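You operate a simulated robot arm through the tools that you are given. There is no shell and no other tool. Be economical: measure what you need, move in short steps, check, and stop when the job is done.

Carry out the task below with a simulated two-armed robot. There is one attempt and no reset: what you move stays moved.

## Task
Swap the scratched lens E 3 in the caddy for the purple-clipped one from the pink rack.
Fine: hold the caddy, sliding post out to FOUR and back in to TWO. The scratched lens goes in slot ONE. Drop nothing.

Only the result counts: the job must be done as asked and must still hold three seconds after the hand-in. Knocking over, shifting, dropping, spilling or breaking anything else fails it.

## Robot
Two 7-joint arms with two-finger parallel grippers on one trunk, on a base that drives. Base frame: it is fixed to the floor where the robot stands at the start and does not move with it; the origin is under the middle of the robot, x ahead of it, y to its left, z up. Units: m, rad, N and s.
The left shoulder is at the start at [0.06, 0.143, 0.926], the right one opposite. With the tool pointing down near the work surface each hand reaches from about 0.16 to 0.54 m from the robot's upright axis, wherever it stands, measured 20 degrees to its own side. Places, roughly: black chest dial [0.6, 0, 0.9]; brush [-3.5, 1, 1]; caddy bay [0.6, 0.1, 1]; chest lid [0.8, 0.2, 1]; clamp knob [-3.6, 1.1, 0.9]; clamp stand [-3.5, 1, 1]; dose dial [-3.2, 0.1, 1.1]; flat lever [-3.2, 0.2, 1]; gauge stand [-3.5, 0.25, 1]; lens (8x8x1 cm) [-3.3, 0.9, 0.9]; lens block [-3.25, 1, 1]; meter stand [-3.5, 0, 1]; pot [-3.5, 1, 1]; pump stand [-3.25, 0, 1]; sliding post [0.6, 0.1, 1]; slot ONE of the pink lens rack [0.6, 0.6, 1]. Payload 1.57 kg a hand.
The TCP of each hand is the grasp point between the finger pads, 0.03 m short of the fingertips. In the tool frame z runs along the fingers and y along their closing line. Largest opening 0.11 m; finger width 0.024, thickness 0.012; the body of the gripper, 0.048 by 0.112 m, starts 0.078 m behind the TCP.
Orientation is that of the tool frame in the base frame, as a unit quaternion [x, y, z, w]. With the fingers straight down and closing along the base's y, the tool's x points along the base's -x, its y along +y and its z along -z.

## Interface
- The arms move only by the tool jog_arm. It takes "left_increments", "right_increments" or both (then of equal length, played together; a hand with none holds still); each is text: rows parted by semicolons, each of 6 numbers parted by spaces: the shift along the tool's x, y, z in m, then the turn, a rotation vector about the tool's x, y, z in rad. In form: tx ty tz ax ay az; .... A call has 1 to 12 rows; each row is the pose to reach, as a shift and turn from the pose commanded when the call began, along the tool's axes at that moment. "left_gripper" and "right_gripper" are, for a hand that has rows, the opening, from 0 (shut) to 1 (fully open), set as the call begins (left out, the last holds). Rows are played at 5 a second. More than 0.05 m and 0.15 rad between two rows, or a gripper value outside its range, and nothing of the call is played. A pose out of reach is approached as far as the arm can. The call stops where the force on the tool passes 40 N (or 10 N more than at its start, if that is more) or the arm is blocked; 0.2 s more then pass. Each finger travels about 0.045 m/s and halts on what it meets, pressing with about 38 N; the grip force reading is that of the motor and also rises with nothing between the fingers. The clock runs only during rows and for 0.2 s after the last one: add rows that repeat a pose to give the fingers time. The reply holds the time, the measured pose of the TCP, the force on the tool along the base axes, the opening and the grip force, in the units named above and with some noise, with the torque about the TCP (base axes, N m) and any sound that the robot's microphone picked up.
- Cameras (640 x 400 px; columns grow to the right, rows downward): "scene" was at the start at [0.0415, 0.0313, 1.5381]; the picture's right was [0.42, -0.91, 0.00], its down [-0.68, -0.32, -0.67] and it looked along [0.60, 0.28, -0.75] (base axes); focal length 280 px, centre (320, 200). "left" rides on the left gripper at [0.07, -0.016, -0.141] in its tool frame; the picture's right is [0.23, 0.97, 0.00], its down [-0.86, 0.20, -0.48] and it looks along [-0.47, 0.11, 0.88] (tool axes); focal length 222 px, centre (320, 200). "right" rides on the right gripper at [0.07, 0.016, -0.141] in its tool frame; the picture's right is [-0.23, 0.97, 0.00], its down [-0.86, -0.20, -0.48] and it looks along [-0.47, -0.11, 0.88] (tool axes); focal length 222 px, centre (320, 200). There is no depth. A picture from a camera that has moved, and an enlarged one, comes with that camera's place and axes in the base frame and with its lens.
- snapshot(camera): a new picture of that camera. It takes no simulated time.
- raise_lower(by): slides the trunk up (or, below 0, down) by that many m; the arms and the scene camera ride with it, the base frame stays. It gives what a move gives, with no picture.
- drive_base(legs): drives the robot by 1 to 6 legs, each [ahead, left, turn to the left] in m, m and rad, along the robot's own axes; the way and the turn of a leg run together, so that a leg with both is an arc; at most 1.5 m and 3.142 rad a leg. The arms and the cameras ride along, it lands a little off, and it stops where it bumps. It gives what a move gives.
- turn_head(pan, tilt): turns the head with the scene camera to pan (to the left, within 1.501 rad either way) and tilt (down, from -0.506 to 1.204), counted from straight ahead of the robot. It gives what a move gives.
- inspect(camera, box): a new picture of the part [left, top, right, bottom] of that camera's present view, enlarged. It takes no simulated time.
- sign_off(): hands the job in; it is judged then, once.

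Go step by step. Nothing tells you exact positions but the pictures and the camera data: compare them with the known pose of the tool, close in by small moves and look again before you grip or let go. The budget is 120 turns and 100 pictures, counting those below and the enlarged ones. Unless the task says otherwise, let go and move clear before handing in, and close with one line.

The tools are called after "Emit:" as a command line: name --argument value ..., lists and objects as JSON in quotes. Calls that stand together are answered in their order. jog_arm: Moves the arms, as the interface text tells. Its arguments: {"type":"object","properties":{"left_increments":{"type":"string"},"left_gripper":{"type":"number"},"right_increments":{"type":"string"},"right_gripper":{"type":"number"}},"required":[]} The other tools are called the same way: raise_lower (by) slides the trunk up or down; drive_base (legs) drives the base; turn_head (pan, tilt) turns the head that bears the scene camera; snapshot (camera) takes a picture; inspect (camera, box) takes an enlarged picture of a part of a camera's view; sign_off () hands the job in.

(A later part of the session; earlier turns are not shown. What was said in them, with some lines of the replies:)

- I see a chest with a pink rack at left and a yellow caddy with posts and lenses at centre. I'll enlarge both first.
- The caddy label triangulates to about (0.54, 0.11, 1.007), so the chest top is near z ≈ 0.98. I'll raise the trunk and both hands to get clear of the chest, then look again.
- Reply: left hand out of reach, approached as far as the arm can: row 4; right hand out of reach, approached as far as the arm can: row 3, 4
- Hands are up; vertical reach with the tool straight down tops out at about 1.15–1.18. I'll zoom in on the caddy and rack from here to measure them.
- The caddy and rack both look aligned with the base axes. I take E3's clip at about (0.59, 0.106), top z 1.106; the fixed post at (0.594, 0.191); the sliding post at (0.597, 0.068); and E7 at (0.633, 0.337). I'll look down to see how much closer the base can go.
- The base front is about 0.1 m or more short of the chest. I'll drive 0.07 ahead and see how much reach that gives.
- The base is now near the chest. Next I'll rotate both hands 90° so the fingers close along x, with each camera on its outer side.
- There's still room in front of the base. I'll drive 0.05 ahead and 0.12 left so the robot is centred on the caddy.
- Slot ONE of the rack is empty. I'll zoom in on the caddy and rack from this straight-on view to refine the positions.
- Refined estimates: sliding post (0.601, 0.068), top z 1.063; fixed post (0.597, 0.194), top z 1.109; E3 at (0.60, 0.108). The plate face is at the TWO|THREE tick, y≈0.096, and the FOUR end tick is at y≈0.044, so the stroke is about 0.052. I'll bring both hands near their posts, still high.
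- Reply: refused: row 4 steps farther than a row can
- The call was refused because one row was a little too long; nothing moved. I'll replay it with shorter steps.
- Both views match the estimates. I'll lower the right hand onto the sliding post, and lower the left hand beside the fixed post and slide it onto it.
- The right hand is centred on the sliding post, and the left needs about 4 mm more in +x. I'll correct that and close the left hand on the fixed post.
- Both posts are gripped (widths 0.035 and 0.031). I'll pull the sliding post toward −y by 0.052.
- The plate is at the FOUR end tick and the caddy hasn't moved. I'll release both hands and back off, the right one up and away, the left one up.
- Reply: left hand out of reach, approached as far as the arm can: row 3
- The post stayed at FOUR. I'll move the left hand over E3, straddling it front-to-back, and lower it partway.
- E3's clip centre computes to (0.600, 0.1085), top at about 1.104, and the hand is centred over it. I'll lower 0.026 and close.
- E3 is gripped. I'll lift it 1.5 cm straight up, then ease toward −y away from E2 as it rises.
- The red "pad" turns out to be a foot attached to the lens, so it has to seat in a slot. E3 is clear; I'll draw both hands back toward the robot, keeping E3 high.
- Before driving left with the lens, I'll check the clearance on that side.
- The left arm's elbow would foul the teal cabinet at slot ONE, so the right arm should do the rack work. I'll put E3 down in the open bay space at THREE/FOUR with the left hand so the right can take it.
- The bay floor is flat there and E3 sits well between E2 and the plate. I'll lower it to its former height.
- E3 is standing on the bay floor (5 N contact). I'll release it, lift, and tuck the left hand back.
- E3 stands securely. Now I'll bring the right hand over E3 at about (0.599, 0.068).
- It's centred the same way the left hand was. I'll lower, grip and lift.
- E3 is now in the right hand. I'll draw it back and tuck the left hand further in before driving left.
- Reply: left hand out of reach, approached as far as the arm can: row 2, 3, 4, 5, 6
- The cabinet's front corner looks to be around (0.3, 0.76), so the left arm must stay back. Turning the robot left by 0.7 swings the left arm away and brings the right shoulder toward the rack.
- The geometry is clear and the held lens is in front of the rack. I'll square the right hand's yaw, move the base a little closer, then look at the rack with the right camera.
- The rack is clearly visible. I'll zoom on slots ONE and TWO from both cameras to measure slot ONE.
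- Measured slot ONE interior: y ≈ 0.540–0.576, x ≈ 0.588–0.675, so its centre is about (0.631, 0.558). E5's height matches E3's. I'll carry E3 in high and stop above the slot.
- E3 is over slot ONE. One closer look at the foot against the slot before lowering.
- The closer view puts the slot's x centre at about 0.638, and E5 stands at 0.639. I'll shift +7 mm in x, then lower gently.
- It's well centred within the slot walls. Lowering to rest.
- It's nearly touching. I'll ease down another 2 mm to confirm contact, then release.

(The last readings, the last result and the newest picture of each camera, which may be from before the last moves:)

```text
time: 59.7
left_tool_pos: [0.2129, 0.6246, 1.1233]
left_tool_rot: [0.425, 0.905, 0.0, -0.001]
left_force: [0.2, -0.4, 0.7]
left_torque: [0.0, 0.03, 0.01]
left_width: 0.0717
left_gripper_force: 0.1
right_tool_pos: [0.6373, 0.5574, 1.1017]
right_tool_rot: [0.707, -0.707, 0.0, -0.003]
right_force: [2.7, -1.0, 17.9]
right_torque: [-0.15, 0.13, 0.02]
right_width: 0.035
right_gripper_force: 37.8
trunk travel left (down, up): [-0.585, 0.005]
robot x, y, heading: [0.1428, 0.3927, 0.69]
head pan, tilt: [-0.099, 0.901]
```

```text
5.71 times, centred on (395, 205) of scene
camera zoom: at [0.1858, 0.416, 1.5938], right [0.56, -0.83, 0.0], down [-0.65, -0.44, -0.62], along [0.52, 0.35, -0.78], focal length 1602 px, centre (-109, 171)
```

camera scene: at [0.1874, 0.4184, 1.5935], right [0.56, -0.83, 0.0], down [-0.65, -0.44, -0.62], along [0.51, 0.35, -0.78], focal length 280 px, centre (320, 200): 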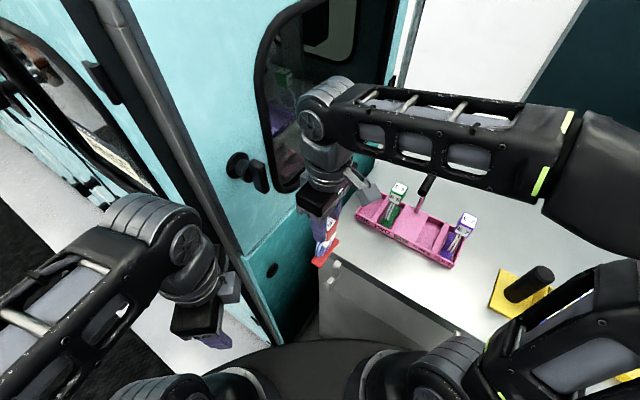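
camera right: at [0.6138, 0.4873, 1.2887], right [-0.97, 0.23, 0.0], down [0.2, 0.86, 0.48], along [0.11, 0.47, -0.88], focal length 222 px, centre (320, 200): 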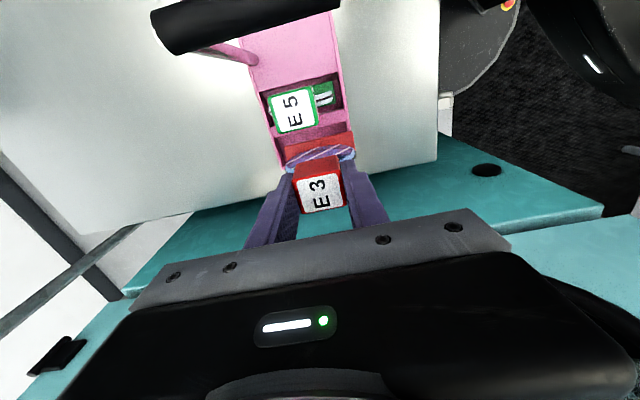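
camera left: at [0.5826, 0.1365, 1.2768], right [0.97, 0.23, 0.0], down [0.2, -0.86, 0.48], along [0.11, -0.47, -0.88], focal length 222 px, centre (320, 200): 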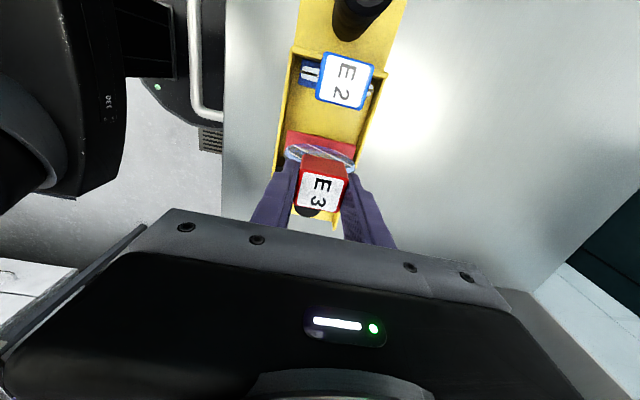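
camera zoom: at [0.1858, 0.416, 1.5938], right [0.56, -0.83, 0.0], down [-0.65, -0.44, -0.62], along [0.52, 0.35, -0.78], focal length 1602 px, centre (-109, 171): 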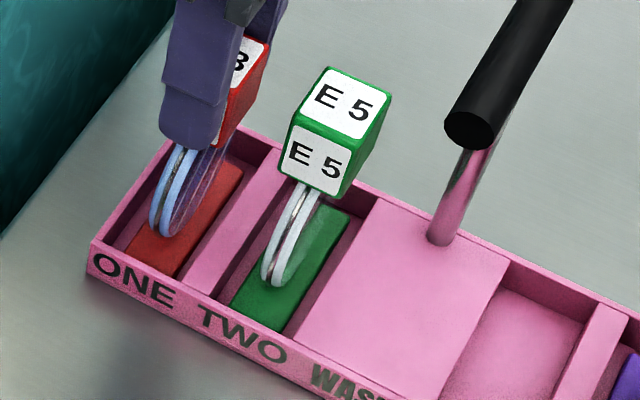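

It's firmly seated (18 N). I'll ease off 2 mm, open, and lift away.

Emit:
jog_arm --right_increments "0 0 -0.0015 0 0 0; 0 0 -0.0025 0 0 0; 0 0 -0.0025 0 0 0"

Emit:
jog_arm --right_increments "0 0 0 0 0 0; 0 0 0 0 0 0; 0 0 0 0 0 0; 0 0 0 0 0 0; 0 0 0 0 0 0" --right_gripper 0.6

Emit:
jog_arm --right_increments "0 0 -0.02 0 0 0; 0 0 -0.044 0 0 0; 0 0.03 -0.044 0 0 0; 0 0.07 -0.044 0 0 0; 0 0.11 -0.044 0 0 0; 0 0.15 -0.044 0 0 0; 0 0.17 -0.044 0 0 0"

Emit:
inspect --camera "scene" --box '[335, 155, 475, 265]'

```text
time: 60.5
left_tool_pos: [0.2145, 0.6243, 1.1243]
left_tool_rot: [0.425, 0.905, 0.001, 0.0]
left_force: [-0.3, -0.7, -0.1]
left_torque: [-0.01, 0.01, -0.01]
left_width: 0.0715
left_gripper_force: 0.1
right_tool_pos: [0.6355, 0.5573, 1.1009]
right_tool_rot: [0.708, -0.706, 0.0, 0.001]
right_force: [0.8, 2.3, 3.0]
right_torque: [0.15, -0.22, -0.01]
right_width: 0.0349
right_gripper_force: 38.3
trunk travel left (down, up): [-0.585, 0.005]
robot x, y, heading: [0.1469, 0.396, 0.697]
head pan, tilt: [-0.099, 0.901]
```

```text
time: 61.7
left_tool_pos: [0.2144, 0.6239, 1.124]
left_tool_rot: [0.424, 0.906, -0.001, 0.0]
left_force: [-0.1, 0.2, 0.1]
left_torque: [0.0, 0.01, -0.02]
left_width: 0.0713
left_gripper_force: 0.1
right_tool_pos: [0.6368, 0.5571, 1.1012]
right_tool_rot: [-0.707, 0.707, 0.0, 0.0]
right_force: [0.4, 0.5, 0.3]
right_torque: [-0.04, -0.01, 0.04]
right_width: 0.066
right_gripper_force: 0.0
trunk travel left (down, up): [-0.585, 0.005]
robot x, y, heading: [0.1482, 0.3981, 0.694]
head pan, tilt: [-0.099, 0.901]
```

```text
time: 63.3
left_tool_pos: [0.2146, 0.6249, 1.1231]
left_tool_rot: [0.426, 0.905, 0.0, 0.0]
left_force: [0.7, -0.6, -0.4]
left_torque: [0.0, 0.0, 0.01]
left_width: 0.0717
left_gripper_force: 0.0
right_tool_pos: [0.4663, 0.5567, 1.1453]
right_tool_rot: [0.707, -0.707, 0.0, 0.0]
right_force: [-0.7, -0.1, 0.4]
right_torque: [0.01, 0.01, 0.0]
right_width: 0.066
right_gripper_force: 0.0
trunk travel left (down, up): [-0.585, 0.005]
robot x, y, heading: [0.1481, 0.3964, 0.693]
head pan, tilt: [-0.099, 0.901]
```

```text
3.64 times, centred on (405, 210) of scene
camera zoom: at [0.1866, 0.4165, 1.5935], right [0.56, -0.83, 0.0], down [-0.65, -0.44, -0.62], along [0.51, 0.35, -0.78], focal length 1019 px, centre (11, 164)
```

zoom: 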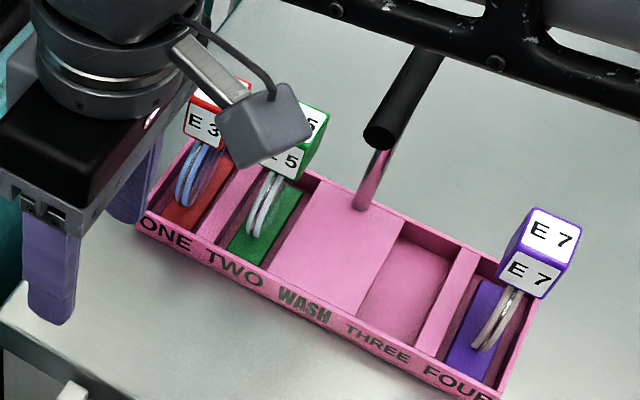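

E3 sits in slot ONE. Next I'll bring the right hand in front of E7 and measure it.

Emit:
jog_arm --right_increments "0.045 0 0 0 0 0; 0.09 0 0 0 0 0; 0.135 0 0 0 0 0; 0.18 0 0 0 0 0; 0.214 0 0 0 0 0; 0.214 -0.04 -0.002 0 0 0; 0.214 -0.08 -0.002 0 0 0; 0.214 -0.12 -0.002 0 0 0; 0.214 -0.155 -0.002 0 0 0; 0.214 -0.17 -0.002 0 0 0; 0.214 -0.17 -0.002 0 0 0"

Emit:
inspect --camera "right" --box '[240, 70, 400, 220]'

Emit:
snapshot --camera "scene"

```text
time: 65.7
left_tool_pos: [0.2148, 0.625, 1.1239]
left_tool_rot: [0.425, 0.905, 0.0, 0.0]
left_force: [-0.1, 0.4, 0.7]
left_torque: [0.01, 0.02, -0.02]
left_width: 0.0711
left_gripper_force: 0.0
right_tool_pos: [0.6369, 0.3428, 1.1468]
right_tool_rot: [0.708, -0.706, 0.0, 0.0]
right_force: [0.3, 0.4, -0.1]
right_torque: [0.01, 0.0, 0.01]
right_width: 0.066
right_gripper_force: 0.0
right hand out of reach, approached as far as the arm can: row 4, 5
trunk travel left (down, up): [-0.585, 0.005]
robot x, y, heading: [0.1485, 0.3958, 0.691]
head pan, tilt: [-0.099, 0.901]
```

```text
2.67 times, centred on (320, 145) of right
camera zoom: at [0.62, 0.2739, 1.288], right [-0.97, 0.23, 0.0], down [0.2, 0.86, 0.48], along [0.11, 0.47, -0.88], focal length 592 px, centre (320, 347)
```

zoom: 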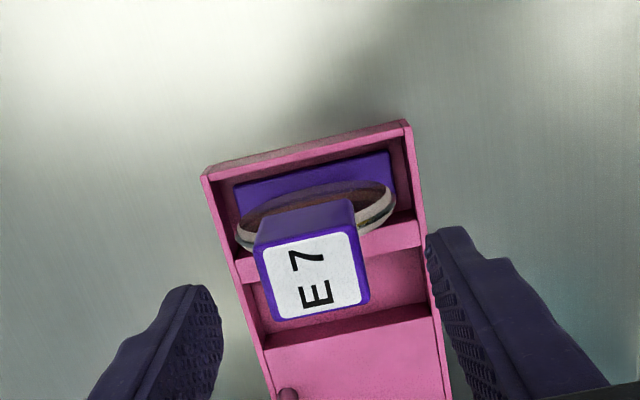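

```text
33 pictures are left
camera scene: at [0.1868, 0.4165, 1.5935], right [0.56, -0.83, 0.0], down [-0.65, -0.44, -0.62], along [0.51, 0.35, -0.78], focal length 280 px, centre (320, 200)
```

scene: 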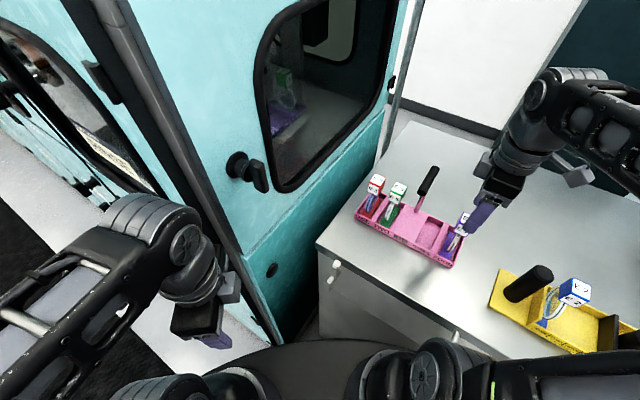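

E7's clip centre is at about (0.639, 0.346). I'll shift 3 mm, lower to 1.103, grip and lift.

Emit:
jog_arm --right_increments "-0.003 -0.002 0 0 0 0; -0.003 -0.002 0.02 0 0 0; -0.003 -0.002 0.035 0 0 0; -0.003 -0.002 0.044 0 0 0; -0.003 -0.002 0.044 0 0 0"

Emit:
inspect --camera "scene" --box '[420, 180, 500, 275]'

Emit:
jog_arm --right_increments "0 0 0 0 0 0; 0 0 0 0 0 0; 0 0 0 0 0 0; 0 0 0 0 0 0; 0 0 0 0 0 0" --right_gripper 0.0

Emit:
jog_arm --right_increments "0 0 -0.01 0 0 0; 0 0 -0.02 0 0 0; 0 0 -0.03 0 0 0; 0 0 -0.043 0 0 0; 0 0 -0.043 0 0 0"

Emit:
inspect --camera "scene" --box '[340, 160, 500, 275]'

```text
time: 66.9
left_tool_pos: [0.2149, 0.625, 1.1243]
left_tool_rot: [0.425, 0.905, 0.0, 0.0]
left_force: [0.2, 0.2, 0.1]
left_torque: [-0.01, -0.01, -0.05]
left_width: 0.0717
left_gripper_force: 0.0
right_tool_pos: [0.6391, 0.346, 1.1042]
right_tool_rot: [0.707, -0.707, 0.0, 0.0]
right_force: [0.2, 0.0, 0.0]
right_torque: [0.0, 0.0, -0.02]
right_width: 0.0658
right_gripper_force: 0.0
trunk travel left (down, up): [-0.585, 0.005]
robot x, y, heading: [0.1449, 0.3935, 0.693]
head pan, tilt: [-0.099, 0.901]
```

```text
4.21 times, centred on (460, 228) of scene
camera zoom: at [0.1867, 0.4165, 1.5935], right [0.56, -0.83, 0.0], down [-0.65, -0.44, -0.62], along [0.51, 0.35, -0.78], focal length 1180 px, centre (-270, 84)
```

zoom: 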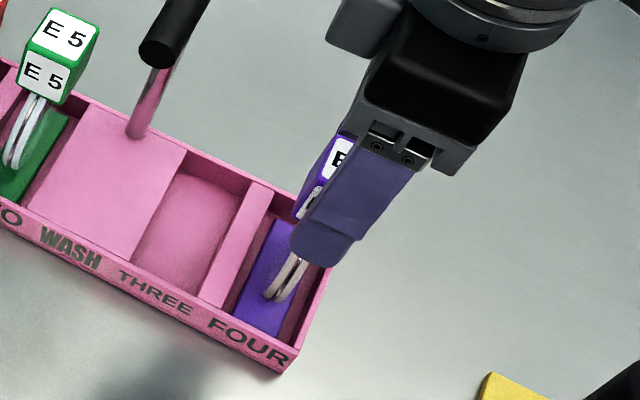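

```text
time: 68.1
left_tool_pos: [0.2146, 0.6242, 1.1234]
left_tool_rot: [0.425, 0.905, 0.001, -0.001]
left_force: [-0.3, -0.9, -0.5]
left_torque: [0.01, -0.01, 0.0]
left_width: 0.0713
left_gripper_force: 0.1
right_tool_pos: [0.6384, 0.3471, 1.1038]
right_tool_rot: [-0.707, 0.707, 0.0, 0.001]
right_force: [-0.8, 0.2, 0.2]
right_torque: [0.01, 0.05, 0.02]
right_width: 0.0347
right_gripper_force: 38.2
trunk travel left (down, up): [-0.585, 0.005]
robot x, y, heading: [0.1472, 0.396, 0.695]
head pan, tilt: [-0.099, 0.901]
```

```text
time: 69.3
left_tool_pos: [0.2143, 0.6258, 1.1238]
left_tool_rot: [0.425, 0.905, 0.0, -0.001]
left_force: [-0.5, 0.4, 0.4]
left_torque: [-0.01, -0.01, 0.01]
left_width: 0.0714
left_gripper_force: 0.1
right_tool_pos: [0.6392, 0.3453, 1.1465]
right_tool_rot: [-0.707, 0.707, 0.001, 0.0]
right_force: [-0.8, 0.6, 0.0]
right_torque: [-0.01, 0.01, 0.0]
right_width: 0.0351
right_gripper_force: 38.0
trunk travel left (down, up): [-0.585, 0.005]
robot x, y, heading: [0.1453, 0.3933, 0.692]
head pan, tilt: [-0.099, 0.901]
```

```text
3.48 times, centred on (420, 218) of scene
camera zoom: at [0.1869, 0.4165, 1.5935], right [0.56, -0.83, 0.0], down [-0.65, -0.44, -0.62], along [0.51, 0.35, -0.78], focal length 975 px, centre (-28, 139)
```

zoom: 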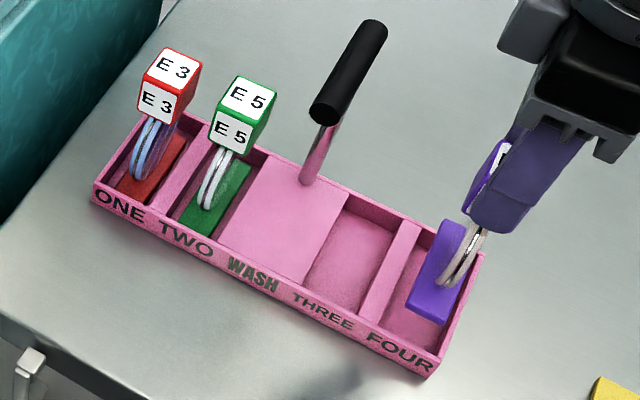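

E7 is lifted clear and E3 and E5 are undisturbed. I'll draw back toward the robot, turn back to heading 0, then translate right in front of the caddy.

Emit:
jog_arm --right_increments "0 0.03 0 0 0 0; 0 0.06 0 0 0 0; 0 0.09 0 0 0 0; 0 0.115 0 0 0 0; 0 0.115 0 0 0 0"

Emit:
drive_base --legs '[[0, 0, -0.693]]'

Emit:
turn_head --pan 0.0 --tilt 0.9

Emit:
snapshot --camera "scene"

```text
time: 70.5
left_tool_pos: [0.215, 0.6237, 1.1232]
left_tool_rot: [0.425, 0.905, -0.001, 0.001]
left_force: [0.5, -0.5, 0.3]
left_torque: [0.01, 0.0, 0.0]
left_width: 0.0715
left_gripper_force: 0.0
right_tool_pos: [0.524, 0.3452, 1.1465]
right_tool_rot: [0.708, -0.706, 0.0, 0.0]
right_force: [-0.2, -0.3, -0.6]
right_torque: [0.02, 0.04, 0.03]
right_width: 0.0348
right_gripper_force: 38.0
trunk travel left (down, up): [-0.585, 0.005]
robot x, y, heading: [0.1497, 0.3914, 0.695]
head pan, tilt: [-0.099, 0.901]
```

```text
time: 72.8
left_tool_pos: [0.3443, 0.5284, 1.1243]
left_tool_rot: [0.706, 0.708, 0.001, 0.0]
left_force: [0.3, -0.5, -0.4]
left_torque: [-0.02, 0.02, -0.01]
left_width: 0.0717
left_gripper_force: 0.1
right_tool_pos: [0.4074, 0.1181, 1.1466]
right_tool_rot: [-0.426, 0.905, 0.0, 0.0]
right_force: [-0.2, -0.3, -1.2]
right_torque: [-0.03, 0.05, -0.01]
right_width: 0.035
right_gripper_force: 37.6
trunk travel left (down, up): [-0.585, 0.005]
robot x, y, heading: [0.1511, 0.3973, -0.004]
head pan, tilt: [-0.099, 0.901]
```

```text
time: 73.5
left_tool_pos: [0.3452, 0.5285, 1.1234]
left_tool_rot: [0.706, 0.708, 0.0, 0.001]
left_force: [0.2, -0.4, -0.1]
left_torque: [-0.01, -0.01, -0.02]
left_width: 0.0717
left_gripper_force: 0.0
right_tool_pos: [0.4065, 0.1197, 1.1461]
right_tool_rot: [-0.427, 0.904, 0.0, 0.0]
right_force: [0.5, 1.3, -0.7]
right_torque: [-0.01, 0.0, -0.01]
right_width: 0.035
right_gripper_force: 38.1
trunk travel left (down, up): [-0.585, 0.005]
robot x, y, heading: [0.1459, 0.397, -0.002]
head pan, tilt: [0.0, 0.901]
```

```text
30 pictures are left
camera scene: at [0.1928, 0.3935, 1.5935], right [0.0, -1.0, 0.0], down [-0.78, 0.0, -0.62], along [0.62, 0.0, -0.78], focal length 280 px, centre (320, 200)
```

scene: 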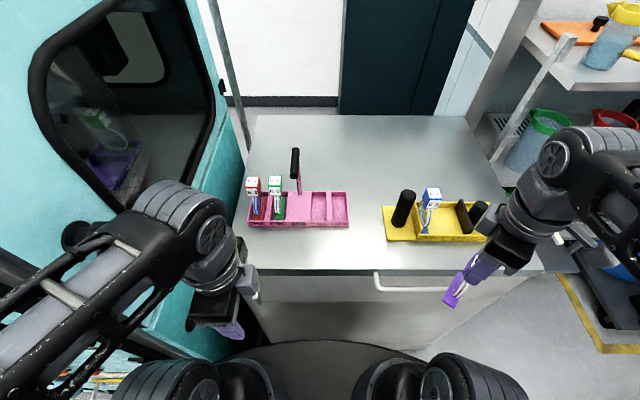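

All is calm. I'll drive right to the earlier station and square the right hand's yaw again.

Emit:
drive_base --legs '[[-0.02, -0.275, 0]]'

Emit:
jog_arm --right_increments "0 0 0 0 0 -0.138; 0 0 0 0 0 -0.276; 0 0 0 0 0 -0.414; 0 0 0 0 0 -0.552; 0 0 0 0 0 -0.688; 0 0 0 0 0 -0.688"

```text
time: 75.4
left_tool_pos: [0.3258, 0.253, 1.1235]
left_tool_rot: [0.706, 0.708, 0.0, -0.001]
left_force: [-0.2, -0.1, 0.6]
left_torque: [0.06, -0.05, -0.03]
left_width: 0.0714
left_gripper_force: 0.1
right_tool_pos: [0.3869, -0.1589, 1.147]
right_tool_rot: [-0.427, 0.904, 0.0, -0.001]
right_force: [0.1, 0.4, -0.9]
right_torque: [0.03, -0.05, 0.0]
right_width: 0.0349
right_gripper_force: 38.0
trunk travel left (down, up): [-0.585, 0.005]
robot x, y, heading: [0.1273, 0.1149, 0.005]
head pan, tilt: [0.0, 0.901]
```

```text
time: 76.8
left_tool_pos: [0.3249, 0.253, 1.1231]
left_tool_rot: [0.706, 0.708, 0.001, 0.001]
left_force: [-0.3, 0.3, -0.4]
left_torque: [-0.03, -0.02, 0.01]
left_width: 0.0717
left_gripper_force: 0.0
right_tool_pos: [0.3872, -0.158, 1.1474]
right_tool_rot: [0.708, -0.706, 0.0, 0.0]
right_force: [-0.4, -0.2, -0.2]
right_torque: [-0.01, -0.02, 0.04]
right_width: 0.0348
right_gripper_force: 38.3
trunk travel left (down, up): [-0.585, 0.005]
robot x, y, heading: [0.1269, 0.1179, 0.002]
head pan, tilt: [0.0, 0.901]
```

Now I'll bring E7 in front of the bay and then over it, keeping about 1.3 cm right of its final slot.

Emit:
jog_arm --right_increments "0 -0.042 0 0 0 0; 0 -0.083 0 0 0 0; -0.045 -0.083 0 0 0 0; -0.09 -0.083 0 0 0 0; -0.135 -0.083 0 0 0 0; -0.18 -0.083 0 0 0 0; -0.22 -0.083 0 0 0 0; -0.253 -0.083 0 0 0 0; -0.253 -0.083 0 0 0 0"

Emit:
jog_arm --right_increments "0 -0.03 0 0 0 0; 0 -0.06 0 0 0 0; 0 -0.09 0 0 0 0; 0 -0.12 0 0 0 0; 0 -0.13 0 0 0 0; 0 -0.13 0 0 0 0"

Emit:
inspect --camera "scene" --box '[260, 135, 400, 235]'

Emit:
inspect --camera "right" --box '[230, 50, 400, 220]'

```text
time: 78.8
left_tool_pos: [0.3259, 0.2524, 1.123]
left_tool_rot: [0.706, 0.708, 0.0, -0.001]
left_force: [0.9, 0.2, 0.0]
left_torque: [0.02, -0.03, 0.01]
left_width: 0.0716
left_gripper_force: 0.0
right_tool_pos: [0.4701, 0.0956, 1.1466]
right_tool_rot: [-0.706, 0.708, 0.0, 0.0]
right_force: [-0.5, -1.1, -0.7]
right_torque: [0.01, 0.0, -0.01]
right_width: 0.0349
right_gripper_force: 38.2
trunk travel left (down, up): [-0.585, 0.005]
robot x, y, heading: [0.1281, 0.1175, -0.002]
head pan, tilt: [0.0, 0.901]
```

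```text
time: 80.2
left_tool_pos: [0.3257, 0.2543, 1.1236]
left_tool_rot: [0.706, 0.708, 0.0, 0.001]
left_force: [-0.1, 1.5, -0.3]
left_torque: [-0.02, -0.01, -0.01]
left_width: 0.0717
left_gripper_force: 0.0
right_tool_pos: [0.6022, 0.0959, 1.1467]
right_tool_rot: [0.707, -0.707, 0.0, 0.0]
right_force: [0.3, 0.9, 0.1]
right_torque: [-0.02, -0.02, 0.01]
right_width: 0.0347
right_gripper_force: 38.1
trunk travel left (down, up): [-0.585, 0.005]
robot x, y, heading: [0.1283, 0.1174, 0.006]
head pan, tilt: [0.0, 0.901]
```

```text
4.00 times, centred on (330, 185) of scene
camera zoom: at [0.1739, 0.1175, 1.5935], right [0.0, -1.0, 0.0], down [-0.78, 0.0, -0.62], along [0.62, 0.0, -0.78], focal length 1121 px, centre (280, 260)
```

zoom: 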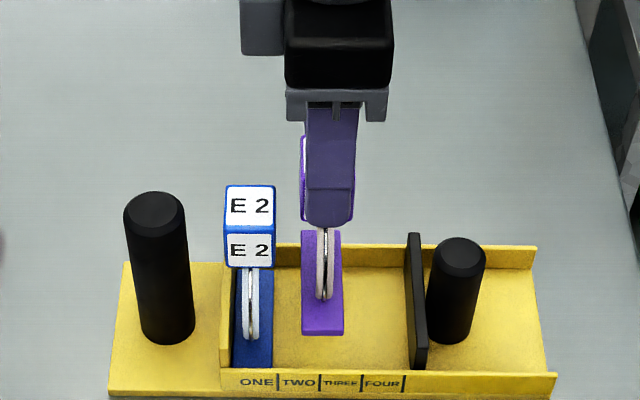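

```text
2.35 times, centred on (315, 135) of right
camera zoom: at [0.5845, 0.026, 1.2871], right [-0.97, 0.23, 0.0], down [0.2, 0.86, 0.48], along [0.11, 0.47, -0.88], focal length 523 px, centre (332, 353)
```

zoom: 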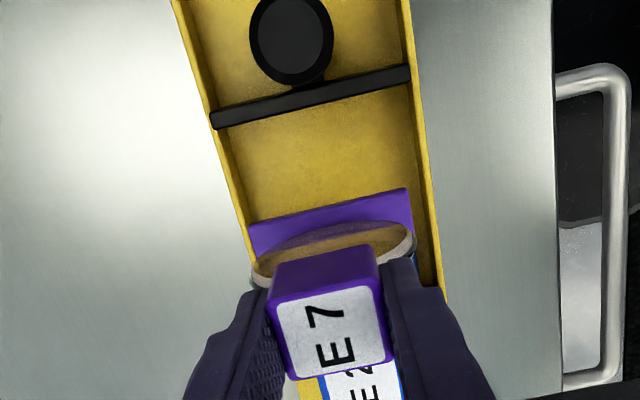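

The post is still at FOUR and the bay is clear. I'll shift 11 mm toward E2, leaving about a 2 mm gap, and start lowering.

Emit:
jog_arm --right_increments "-0.005 0.001 0 0 0 0; -0.011 0.002 0 0 0 0; -0.011 0.002 0.01 0 0 0; -0.011 0.002 0.02 0 0 0; -0.011 0.002 0.03 0 0 0; -0.011 0.002 0.03 0 0 0"

Emit:
inspect --camera "scene" --box '[270, 145, 370, 235]'

Emit:
inspect --camera "right" --box '[230, 50, 400, 240]'

```text
time: 81.6
left_tool_pos: [0.3256, 0.2538, 1.1231]
left_tool_rot: [0.705, 0.709, -0.001, 0.0]
left_force: [0.7, -0.4, 0.2]
left_torque: [0.02, 0.0, 0.03]
left_width: 0.0715
left_gripper_force: 0.1
right_tool_pos: [0.5975, 0.1071, 1.1154]
right_tool_rot: [-0.707, 0.707, 0.0, 0.0]
right_force: [-0.2, 0.5, -0.9]
right_torque: [-0.02, 0.01, 0.0]
right_width: 0.0348
right_gripper_force: 38.0
trunk travel left (down, up): [-0.585, 0.005]
robot x, y, heading: [0.1276, 0.1182, 0.005]
head pan, tilt: [0.0, 0.901]
```

```text
4.44 times, centred on (320, 190) of scene
camera zoom: at [0.1737, 0.1176, 1.5935], right [0.0, -1.0, 0.0], down [-0.78, 0.0, -0.62], along [0.62, 0.0, -0.78], focal length 1246 px, centre (320, 244)
```

zoom: 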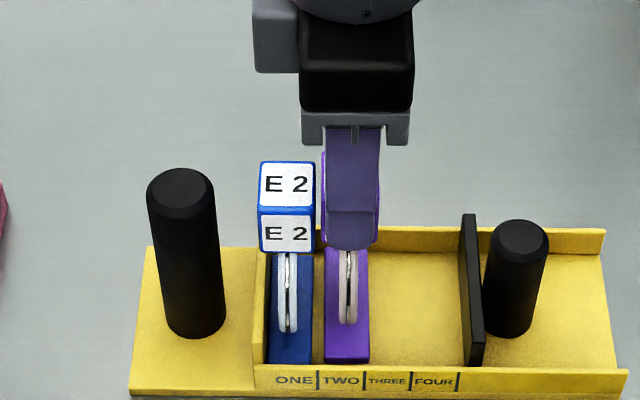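

```text
2.11 times, centred on (315, 145) of right
camera zoom: at [0.5817, 0.0369, 1.2565], right [-0.97, 0.23, 0.0], down [0.2, 0.86, 0.48], along [0.11, 0.47, -0.88], focal length 468 px, centre (330, 316)
```

zoom: 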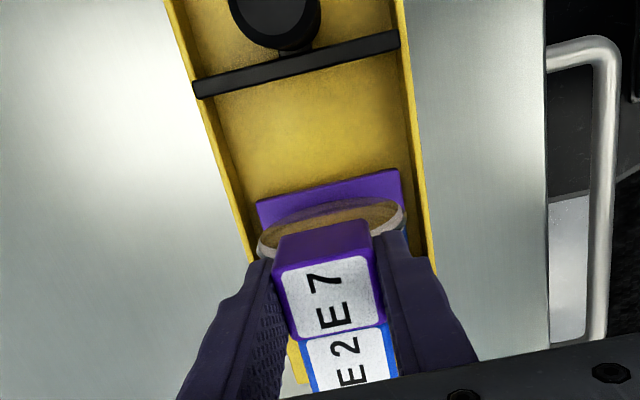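

There's a visible gap to E2 and the foot is inside the walls. Lowering the last centimetre.

Emit:
jog_arm --right_increments "0 -0.0015 0.003 0 0 0; 0 -0.0015 0.006 0 0 0; 0 -0.0015 0.009 0 0 0; 0 -0.0015 0.011 0 0 0; 0 -0.0015 0.011 0 0 0"

```text
time: 82.8
left_tool_pos: [0.3238, 0.2533, 1.1236]
left_tool_rot: [0.706, 0.708, 0.001, 0.001]
left_force: [-0.2, 0.1, -0.5]
left_torque: [-0.02, -0.03, 0.0]
left_width: 0.0717
left_gripper_force: 0.0
right_tool_pos: [0.6, 0.1065, 1.1078]
right_tool_rot: [-0.707, 0.708, -0.001, 0.001]
right_force: [1.0, -1.8, 19.3]
right_torque: [-0.26, 0.29, -0.02]
right_width: 0.035
right_gripper_force: 38.1
trunk travel left (down, up): [-0.585, 0.005]
robot x, y, heading: [0.1259, 0.12, 0.005]
head pan, tilt: [0.0, 0.901]
```

Contact is at 1.107, which matches floor contact given where I gripped E7. I'll check the picture, ease off and release.

Emit:
jog_arm --right_increments "0 0 -0.0015 0 0 0; 0 0 -0.0025 0 0 0; 0 0 -0.0025 0 0 0"

Emit:
inspect --camera "scene" --box '[270, 145, 370, 235]'

```text
time: 83.6
left_tool_pos: [0.3245, 0.2527, 1.1229]
left_tool_rot: [0.706, 0.708, 0.0, 0.0]
left_force: [0.3, -0.6, -0.1]
left_torque: [0.01, 0.0, -0.02]
left_width: 0.0715
left_gripper_force: 0.0
right_tool_pos: [0.5992, 0.1059, 1.1075]
right_tool_rot: [-0.706, 0.708, 0.0, -0.001]
right_force: [2.3, -0.5, 6.2]
right_torque: [-0.01, -0.28, -0.01]
right_width: 0.0347
right_gripper_force: 38.2
trunk travel left (down, up): [-0.585, 0.005]
robot x, y, heading: [0.1272, 0.1159, 0.003]
head pan, tilt: [0.0, 0.901]
```

```text
4.44 times, centred on (320, 190) of scene
camera zoom: at [0.1736, 0.1176, 1.5934], right [0.0, -1.0, 0.0], down [-0.78, 0.0, -0.62], along [0.62, 0.0, -0.78], focal length 1246 px, centre (320, 244)
```

zoom: 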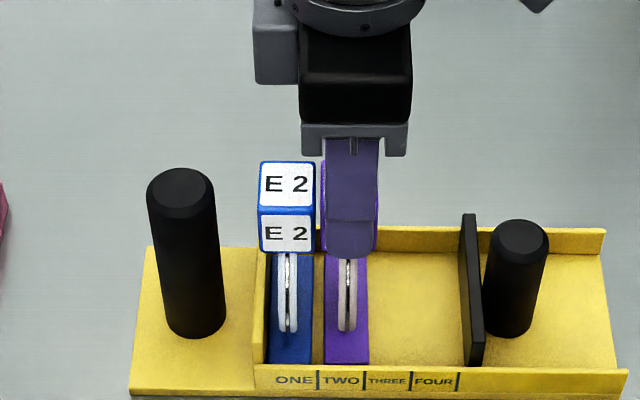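

Foot sits flat on the bay floor next to E2. I'll release, lift and move the right hand over the sliding post at (0.599, 0.016), staying high.

Emit:
jog_arm --right_increments "0 0 0 0 0 0; 0 0 0 0 0 0; 0 0 0 0 0 0; 0 0 0 0 0 0; 0 0 0 0 0 0" --right_gripper 0.6

Emit:
jog_arm --right_increments "0 0 -0.02 0 0 0; 0 0 -0.04 0 0 0; 0.03 0 -0.04 0 0 0; 0.06 0 -0.04 0 0 0; 0.09 0 -0.04 0 0 0; 0.09 0 -0.04 0 0 0"

Emit:
inspect --camera "scene" --box '[260, 135, 400, 235]'

Emit:
inspect --camera "right" --box '[220, 60, 420, 240]'

```text
time: 84.8
left_tool_pos: [0.3268, 0.253, 1.1233]
left_tool_rot: [0.706, 0.709, 0.0, 0.0]
left_force: [0.9, 0.9, -0.1]
left_torque: [0.03, 0.04, -0.01]
left_width: 0.071
left_gripper_force: 0.1
right_tool_pos: [0.6004, 0.1068, 1.1084]
right_tool_rot: [-0.707, 0.708, -0.001, 0.001]
right_force: [-0.8, 0.7, 0.1]
right_torque: [-0.03, -0.01, -0.01]
right_width: 0.0658
right_gripper_force: 0.0
trunk travel left (down, up): [-0.585, 0.005]
robot x, y, heading: [0.1281, 0.119, 0.005]
head pan, tilt: [0.0, 0.901]
```

```text
time: 86.2
left_tool_pos: [0.3265, 0.2546, 1.1251]
left_tool_rot: [0.706, 0.708, -0.001, 0.0]
left_force: [0.6, -0.8, -0.2]
left_torque: [0.03, -0.01, -0.02]
left_width: 0.0715
left_gripper_force: 0.0
right_tool_pos: [0.5993, 0.0177, 1.1487]
right_tool_rot: [-0.707, 0.707, -0.001, 0.0]
right_force: [0.0, -0.3, 0.1]
right_torque: [0.01, 0.03, -0.02]
right_width: 0.0662
right_gripper_force: 0.1
trunk travel left (down, up): [-0.585, 0.005]
robot x, y, heading: [0.1267, 0.1191, 0.003]
head pan, tilt: [0.0, 0.901]
```

```text
4.00 times, centred on (330, 185) of scene
camera zoom: at [0.1738, 0.1182, 1.5935], right [0.0, -1.0, 0.0], down [-0.78, 0.0, -0.62], along [0.62, 0.0, -0.78], focal length 1121 px, centre (280, 260)
```

zoom: 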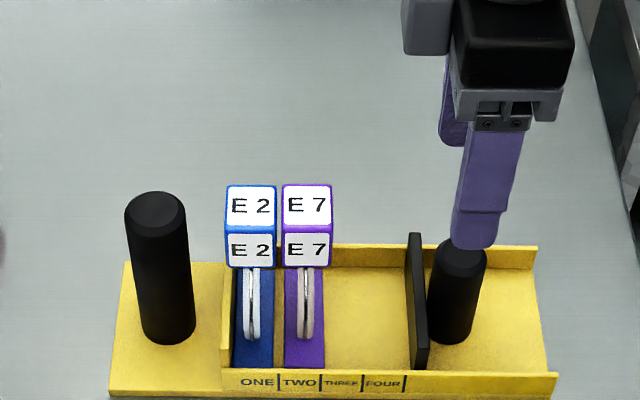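

```text
2.22 times, centred on (320, 150) of right
camera zoom: at [0.5836, -0.0515, 1.2885], right [-0.97, 0.23, 0.0], down [0.2, 0.86, 0.48], along [0.11, 0.47, -0.88], focal length 494 px, centre (320, 311)
```

zoom: 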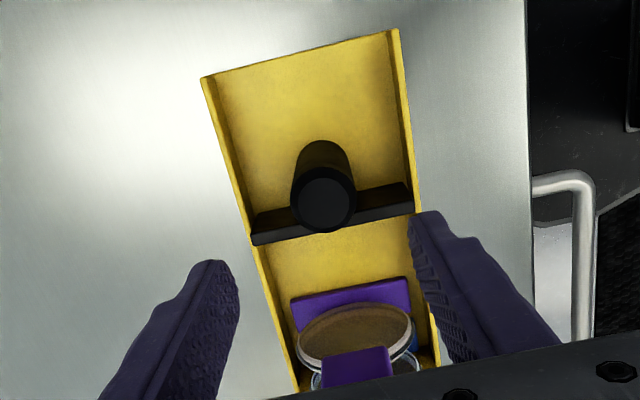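

E7 stands in TWO beside E2. I'll bring the left hand back to the fixed post from its left side, and lower the right hand onto the sliding post.

Emit:
jog_arm --left_increments "0 0.045 0 0 0 0; 0 0.09 0 0 0 0; 0 0.135 0 0 0 0; 0 0.18 0 0 0 0; 0 0.225 0 0 0 0; 0 0.26 0 0 0 0; 0 0.2735 0 0 0 0; 0 0.2735 0.025 0 0 0; 0 0.2735 0.048 0 0 0; -0.03 0.2735 0.048 0 0 0; -0.06 0.2735 0.048 0 0 0; -0.06 0.2735 0.048 0 0 0"

Emit:
jog_arm --right_increments "0.002 0 0.03 0 0 0; 0.002 0 0.06 0 0 0; 0.002 0 0.085 0 0 0; 0.002 0 0.098 0 0 0; 0.002 0 0.098 0 0 0"

Emit:
inspect --camera "scene" --box '[230, 125, 400, 235]'

Emit:
inspect --camera "right" --box '[220, 90, 420, 240]'

Emit:
inspect --camera "left" --box '[220, 90, 420, 240]'

```text
time: 88.8
left_tool_pos: [0.6003, 0.195, 1.0749]
left_tool_rot: [0.706, 0.708, 0.0, 0.0]
left_force: [-1.2, 0.5, 0.7]
left_torque: [-0.04, 0.03, -0.02]
left_width: 0.0717
left_gripper_force: 0.1
right_tool_pos: [0.6003, 0.017, 1.1481]
right_tool_rot: [-0.707, 0.707, -0.001, 0.001]
right_force: [0.6, 1.1, -0.4]
right_torque: [0.0, -0.04, -0.03]
right_width: 0.066
right_gripper_force: 0.2
trunk travel left (down, up): [-0.585, 0.005]
robot x, y, heading: [0.1269, 0.1247, 0.002]
head pan, tilt: [0.0, 0.901]
```

```text
time: 90.0
left_tool_pos: [0.5992, 0.1942, 1.0752]
left_tool_rot: [0.706, 0.709, 0.0, 0.0]
left_force: [-0.1, 0.6, 0.3]
left_torque: [0.01, -0.03, 0.02]
left_width: 0.0716
left_gripper_force: 0.0
right_tool_pos: [0.6007, 0.0147, 1.05]
right_tool_rot: [-0.706, 0.708, 0.0, 0.001]
right_force: [0.2, 0.1, 0.3]
right_torque: [0.01, 0.02, -0.04]
right_width: 0.0661
right_gripper_force: 0.0
trunk travel left (down, up): [-0.585, 0.005]
robot x, y, heading: [0.1247, 0.1213, 0.001]
head pan, tilt: [0.0, 0.901]
```

```text
3.64 times, centred on (315, 180) of scene
camera zoom: at [0.1738, 0.1175, 1.5935], right [0.0, -1.0, 0.0], down [-0.78, 0.0, -0.62], along [0.62, 0.0, -0.78], focal length 1019 px, centre (338, 273)
```

zoom: 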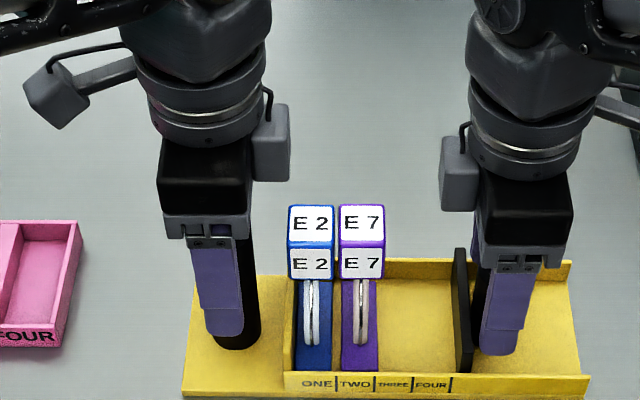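

```text
2.67 times, centred on (320, 165) of right
camera zoom: at [0.5832, -0.0545, 1.1901], right [-0.97, 0.23, 0.0], down [0.2, 0.85, 0.48], along [0.11, 0.47, -0.88], focal length 592 px, centre (320, 293)
```

zoom: 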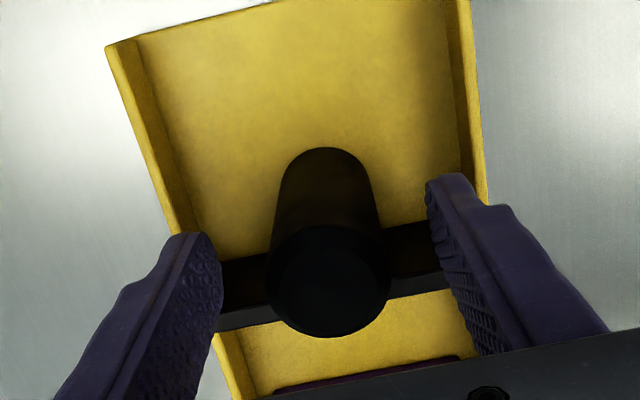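

```text
2.67 times, centred on (320, 165) of left
camera zoom: at [0.5837, 0.2638, 1.217], right [0.97, 0.23, 0.0], down [0.2, -0.85, 0.48], along [0.11, -0.47, -0.88], focal length 592 px, centre (320, 293)
```

zoom: 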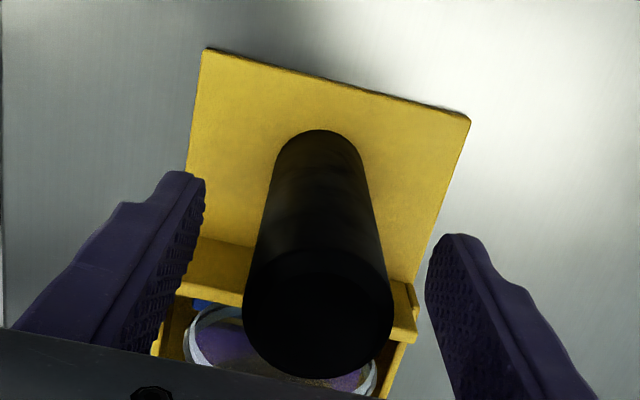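

Both hands are centred on their posts. I'll close both.

Emit:
jog_arm --left_increments "0 0 0 0 0 0; 0 0 0 0 0 0; 0 0 0 0 0 0; 0 0 0 0 0 0; 0 0 0 0 0 0" --left_gripper 0.0

Emit:
jog_arm --right_increments "0 0 0 0 0 0; 0 0 0 0 0 0; 0 0 0 0 0 0; 0 0 0 0 0 0; 0 0 0 0 0 0" --right_gripper 0.0

Emit:
jog_arm --right_increments "-0.006 0 0 0 0 0; -0.012 0 0 0 0 0; -0.018 0 0 0 0 0; -0.024 0 0 0 0 0; -0.03 0 0 0 0 0; -0.036 0 0 0 0 0; -0.041 0 0 0 0 0; -0.045 0 0 0 0 0; -0.045 0 0 0 0 0"

Emit:
inspect --camera "scene" --box '[270, 155, 360, 235]'

```text
time: 91.2
left_tool_pos: [0.5994, 0.1944, 1.0738]
left_tool_rot: [0.706, 0.708, 0.0, 0.001]
left_force: [-0.9, 0.3, -0.1]
left_torque: [0.04, 0.0, -0.1]
left_width: 0.0348
left_gripper_force: 37.9
right_tool_pos: [0.6, 0.0134, 1.0499]
right_tool_rot: [-0.707, 0.707, 0.0, 0.0]
right_force: [-0.2, -0.2, -0.2]
right_torque: [0.0, 0.0, 0.0]
right_width: 0.0662
right_gripper_force: 0.0
trunk travel left (down, up): [-0.585, 0.005]
robot x, y, heading: [0.1313, 0.1238, 0.002]
head pan, tilt: [0.0, 0.901]
```

```text
time: 92.4
left_tool_pos: [0.5993, 0.1956, 1.0761]
left_tool_rot: [0.706, 0.708, 0.0, 0.0]
left_force: [4.0, 1.4, 1.1]
left_torque: [-0.01, 0.08, 0.45]
left_width: 0.0349
left_gripper_force: 38.4
right_tool_pos: [0.6003, 0.0154, 1.0509]
right_tool_rot: [0.707, -0.707, 0.0, 0.001]
right_force: [-5.9, 0.2, 2.2]
right_torque: [0.07, 0.03, 0.33]
right_width: 0.0308
right_gripper_force: 37.9
trunk travel left (down, up): [-0.585, 0.005]
robot x, y, heading: [0.1271, 0.1229, 0.002]
head pan, tilt: [0.0, 0.901]
```

```text
time: 94.4
left_tool_pos: [0.599, 0.1947, 1.0751]
left_tool_rot: [0.706, 0.708, 0.0, 0.0]
left_force: [-1.4, 2.3, 3.5]
left_torque: [1.05, -0.06, 0.0]
left_width: 0.0348
left_gripper_force: 38.2
right_tool_pos: [0.5987, 0.0602, 1.0512]
right_tool_rot: [-0.707, 0.707, 0.0, -0.001]
right_force: [2.2, -0.7, -1.6]
right_torque: [-1.11, -0.03, -0.18]
right_width: 0.0308
right_gripper_force: 37.2
trunk travel left (down, up): [-0.585, 0.005]
robot x, y, heading: [0.1281, 0.1187, 0.002]
head pan, tilt: [0.0, 0.901]
```

```text
5.00 times, centred on (315, 195) of scene
camera zoom: at [0.1739, 0.1176, 1.5935], right [0.0, -1.0, 0.0], down [-0.78, 0.0, -0.62], along [0.62, 0.0, -0.78], focal length 1401 px, centre (345, 225)
```

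zoom: 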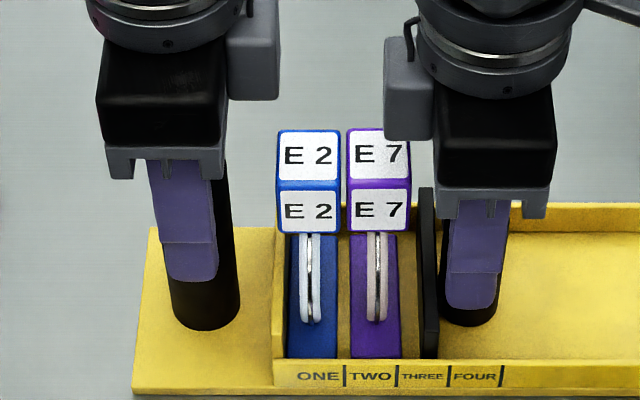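

The plate has about 7–10 mm left to go. I'll advance 5 mm and look closely.

Emit:
jog_arm --right_increments "-0.0025 0 0 0 0 0; -0.005 0 0 0 0 0; -0.005 0 0 0 0 0"

Emit:
inspect --camera "scene" --box '[300, 200, 350, 235]'

```text
time: 95.2
left_tool_pos: [0.5995, 0.1945, 1.0757]
left_tool_rot: [0.706, 0.708, -0.001, 0.001]
left_force: [-1.2, 0.2, 2.3]
left_torque: [0.69, 0.0, -0.05]
left_width: 0.0348
left_gripper_force: 38.1
right_tool_pos: [0.6003, 0.065, 1.0505]
right_tool_rot: [-0.707, 0.707, 0.0, 0.0]
right_force: [0.8, 0.6, -0.2]
right_torque: [-0.62, -0.02, -0.16]
right_width: 0.0307
right_gripper_force: 38.1
trunk travel left (down, up): [-0.585, 0.005]
robot x, y, heading: [0.1287, 0.1186, 0.003]
head pan, tilt: [0.0, 0.901]
```

```text
11.43 times, centred on (325, 218) of scene
camera zoom: at [0.1738, 0.1175, 1.5935], right [0.0, -1.0, 0.0], down [-0.78, 0.0, -0.62], along [0.62, 0.0, -0.78], focal length 3203 px, centre (263, 0)
```

zoom: 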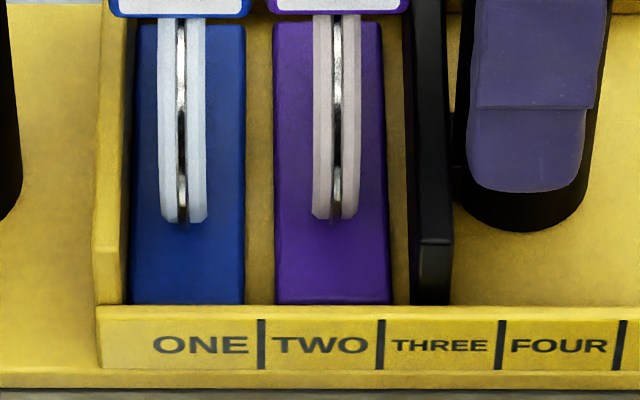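

About 4 mm remains before the plate meets E7's foot at the TWO mark. I'll push that gently.

Emit:
jog_arm --right_increments "-0.0015 0 0 0 0 0; -0.003 0 0 0 0 0; -0.0045 0 0 0 0 0; -0.0045 0 0 0 0 0"

Emit:
inspect --camera "scene" --box '[300, 200, 350, 235]'

```text
time: 96.2
left_tool_pos: [0.6005, 0.194, 1.0752]
left_tool_rot: [0.706, 0.708, 0.0, -0.001]
left_force: [-1.4, 0.4, 1.2]
left_torque: [0.2, -0.07, 0.03]
left_width: 0.0349
left_gripper_force: 38.3
right_tool_pos: [0.5995, 0.0699, 1.0496]
right_tool_rot: [-0.707, 0.707, 0.0, 0.0]
right_force: [2.3, -0.4, 0.3]
right_torque: [-0.11, -0.04, -0.18]
right_width: 0.0308
right_gripper_force: 38.4
trunk travel left (down, up): [-0.585, 0.005]
robot x, y, heading: [0.1302, 0.1205, 0.007]
head pan, tilt: [0.0, 0.901]
```

```text
11.43 times, centred on (325, 218) of scene
camera zoom: at [0.1739, 0.1175, 1.5935], right [0.0, -1.0, 0.0], down [-0.78, 0.0, -0.62], along [0.62, 0.0, -0.78], focal length 3203 px, centre (263, 0)
```

zoom: 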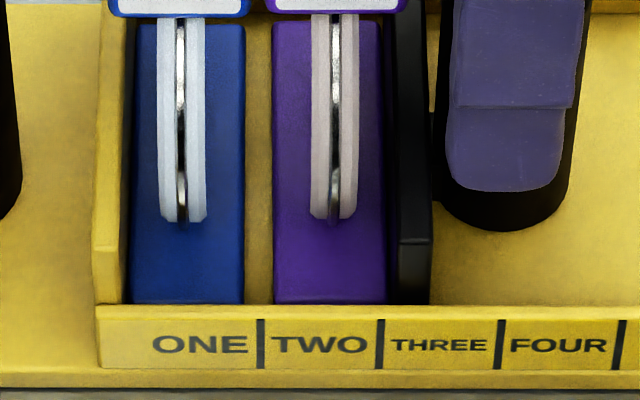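

The plate now touches E7's foot. Compared with the first picture, about 1.5 mm more brings it back to its original spot at the TWO tick.

Emit:
jog_arm --right_increments "-0.0008 0 0 0 0 0; -0.0016 0 0 0 0 0; -0.0016 0 0 0 0 0"

Emit:
inspect --camera "scene" --box '[300, 200, 350, 235]'

```text
time: 97.0
left_tool_pos: [0.5997, 0.1939, 1.0746]
left_tool_rot: [0.706, 0.709, 0.0, 0.0]
left_force: [0.0, 0.1, -1.4]
left_torque: [0.07, 0.01, 0.03]
left_width: 0.035
left_gripper_force: 38.6
right_tool_pos: [0.601, 0.0698, 1.0493]
right_tool_rot: [0.708, -0.707, 0.0, 0.0]
right_force: [-0.6, -0.4, 0.5]
right_torque: [-0.02, -0.05, -0.07]
right_width: 0.0304
right_gripper_force: 38.7
trunk travel left (down, up): [-0.585, 0.005]
robot x, y, heading: [0.1292, 0.1196, 0.002]
head pan, tilt: [0.0, 0.901]
```

```text
11.43 times, centred on (325, 218) of scene
camera zoom: at [0.1738, 0.1174, 1.5935], right [0.0, -1.0, 0.0], down [-0.78, 0.0, -0.62], along [0.62, 0.0, -0.78], focal length 3203 px, centre (263, 0)
```

zoom: 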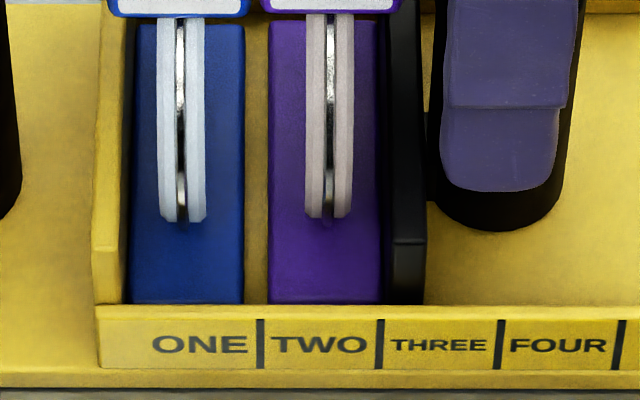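

The plate is at the TWO tick with E7 clamped. I'll release the right hand then the left, lift each straight up and move clear.

Emit:
jog_arm --right_increments "0 0 0 0 0 0; 0 0 0 0 0 0; 0 0 0 0 0 0; 0 0 0 0 0 0" --right_gripper 0.6

Emit:
jog_arm --left_increments "0 0 0 0 0 0; 0 0 0 0 0 0; 0 0 0 0 0 0; 0 0 0 0 0 0; 0 0 0 0 0 0" --left_gripper 0.65

Emit:
jog_arm --right_increments "0 0 -0.03 0 0 0; 0 0 -0.06 0 0 0; 0 0 -0.09 0 0 0; 0.04 0 -0.09 0 0 0; 0.08 0 -0.09 0 0 0; 0.12 0.02 -0.09 0 0 0; 0.15 0.05 -0.09 0 0 0; 0.15 0.09 -0.09 0 0 0; 0.15 0.13 -0.09 0 0 0; 0.15 0.16 -0.09 0 0 0" --left_increments "0.03 0 0 0 0 0; 0.06 0 0 0 0 0; 0.062 0 -0.03 0 0 0; 0.062 0 -0.06 0 0 0; 0.062 -0.04 -0.06 0 0 0; 0.062 -0.08 -0.06 0 0 0; 0.062 -0.12 -0.06 0 0 0; 0.062 -0.16 -0.06 0 0 0; 0.062 -0.2 -0.06 0 0 0; 0.062 -0.22 -0.06 0 0 0"

Emit:
snapshot --camera "scene"

Emit:
inspect --camera "scene" --box '[260, 145, 400, 245]'

```text
time: 98.0
left_tool_pos: [0.5991, 0.1941, 1.0749]
left_tool_rot: [0.706, 0.709, -0.001, 0.0]
left_force: [-0.1, -0.6, 0.5]
left_torque: [-0.07, -0.04, -0.06]
left_width: 0.0349
left_gripper_force: 38.2
right_tool_pos: [0.5996, 0.0689, 1.0498]
right_tool_rot: [-0.707, 0.708, 0.0, -0.001]
right_force: [0.0, 0.2, -0.2]
right_torque: [-0.02, 0.01, 0.02]
right_width: 0.0657
right_gripper_force: 0.0
trunk travel left (down, up): [-0.585, 0.005]
robot x, y, heading: [0.1297, 0.1162, 0.003]
head pan, tilt: [0.0, 0.901]
```

```text
time: 99.2
left_tool_pos: [0.5996, 0.1938, 1.0757]
left_tool_rot: [0.706, 0.708, 0.0, 0.001]
left_force: [-0.5, -0.2, -0.2]
left_torque: [-0.01, 0.0, -0.02]
left_width: 0.0715
left_gripper_force: 0.1
right_tool_pos: [0.6, 0.0698, 1.05]
right_tool_rot: [-0.706, 0.708, -0.001, 0.0]
right_force: [-0.3, 0.9, 0.1]
right_torque: [0.02, -0.02, -0.01]
right_width: 0.0659
right_gripper_force: 0.0
trunk travel left (down, up): [-0.585, 0.005]
robot x, y, heading: [0.1286, 0.1185, 0.0]
head pan, tilt: [0.0, 0.901]
```

```text
time: 101.4
left_tool_pos: [0.3767, 0.2556, 1.1355]
left_tool_rot: [0.706, 0.708, 0.001, 0.0]
left_force: [0.5, 0.1, 0.1]
left_torque: [-0.03, -0.03, 0.0]
left_width: 0.0715
left_gripper_force: 0.0
right_tool_pos: [0.4377, -0.0784, 1.1407]
right_tool_rot: [-0.706, 0.708, -0.001, 0.0]
right_force: [-0.5, 0.2, -0.1]
right_torque: [-0.03, -0.04, -0.02]
right_width: 0.0659
right_gripper_force: 0.1
trunk travel left (down, up): [-0.585, 0.005]
robot x, y, heading: [0.1291, 0.118, 0.002]
head pan, tilt: [0.0, 0.901]
```

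```text
15 pictures are left
camera scene: at [0.1726, 0.1176, 1.5935], right [0.0, -1.0, 0.0], down [-0.78, 0.0, -0.62], along [0.62, 0.0, -0.78], focal length 280 px, centre (320, 200)
```

scene: 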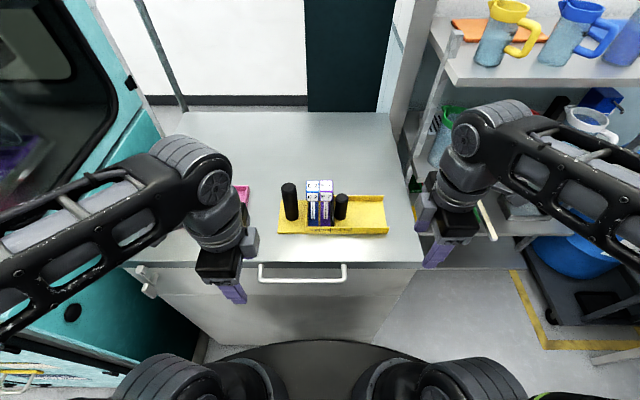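

```text
4.00 times, centred on (330, 195) of scene
camera zoom: at [0.1726, 0.1176, 1.5935], right [0.0, -1.0, 0.0], down [-0.78, 0.0, -0.62], along [0.62, 0.0, -0.78], focal length 1121 px, centre (280, 220)
```

zoom: 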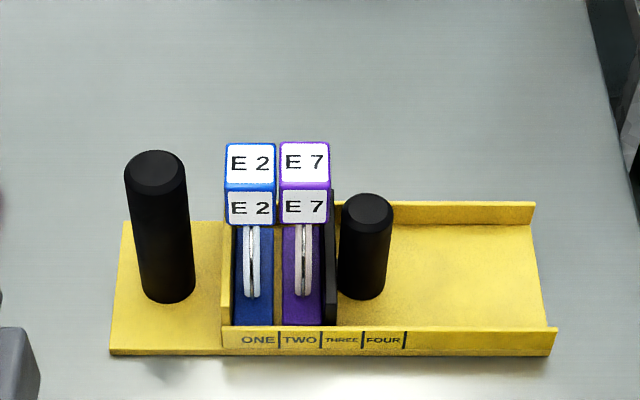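

The caddy holds E2 and E7 with the plate back at TWO, E3 was last seen standing in slot ONE of the pink rack, and both hands are clear. Handing in.

Emit:
sign_off

```text
The job is handed in.
```

I swapped the lenses and handed the job in: E7 (purple clip) is in the caddy at TWO beside E2, and the scratched E3 is in slot ONE of the pink rack. I held the caddy while sliding the post out to FOUR and back in to TWO, and nothing was dropped.
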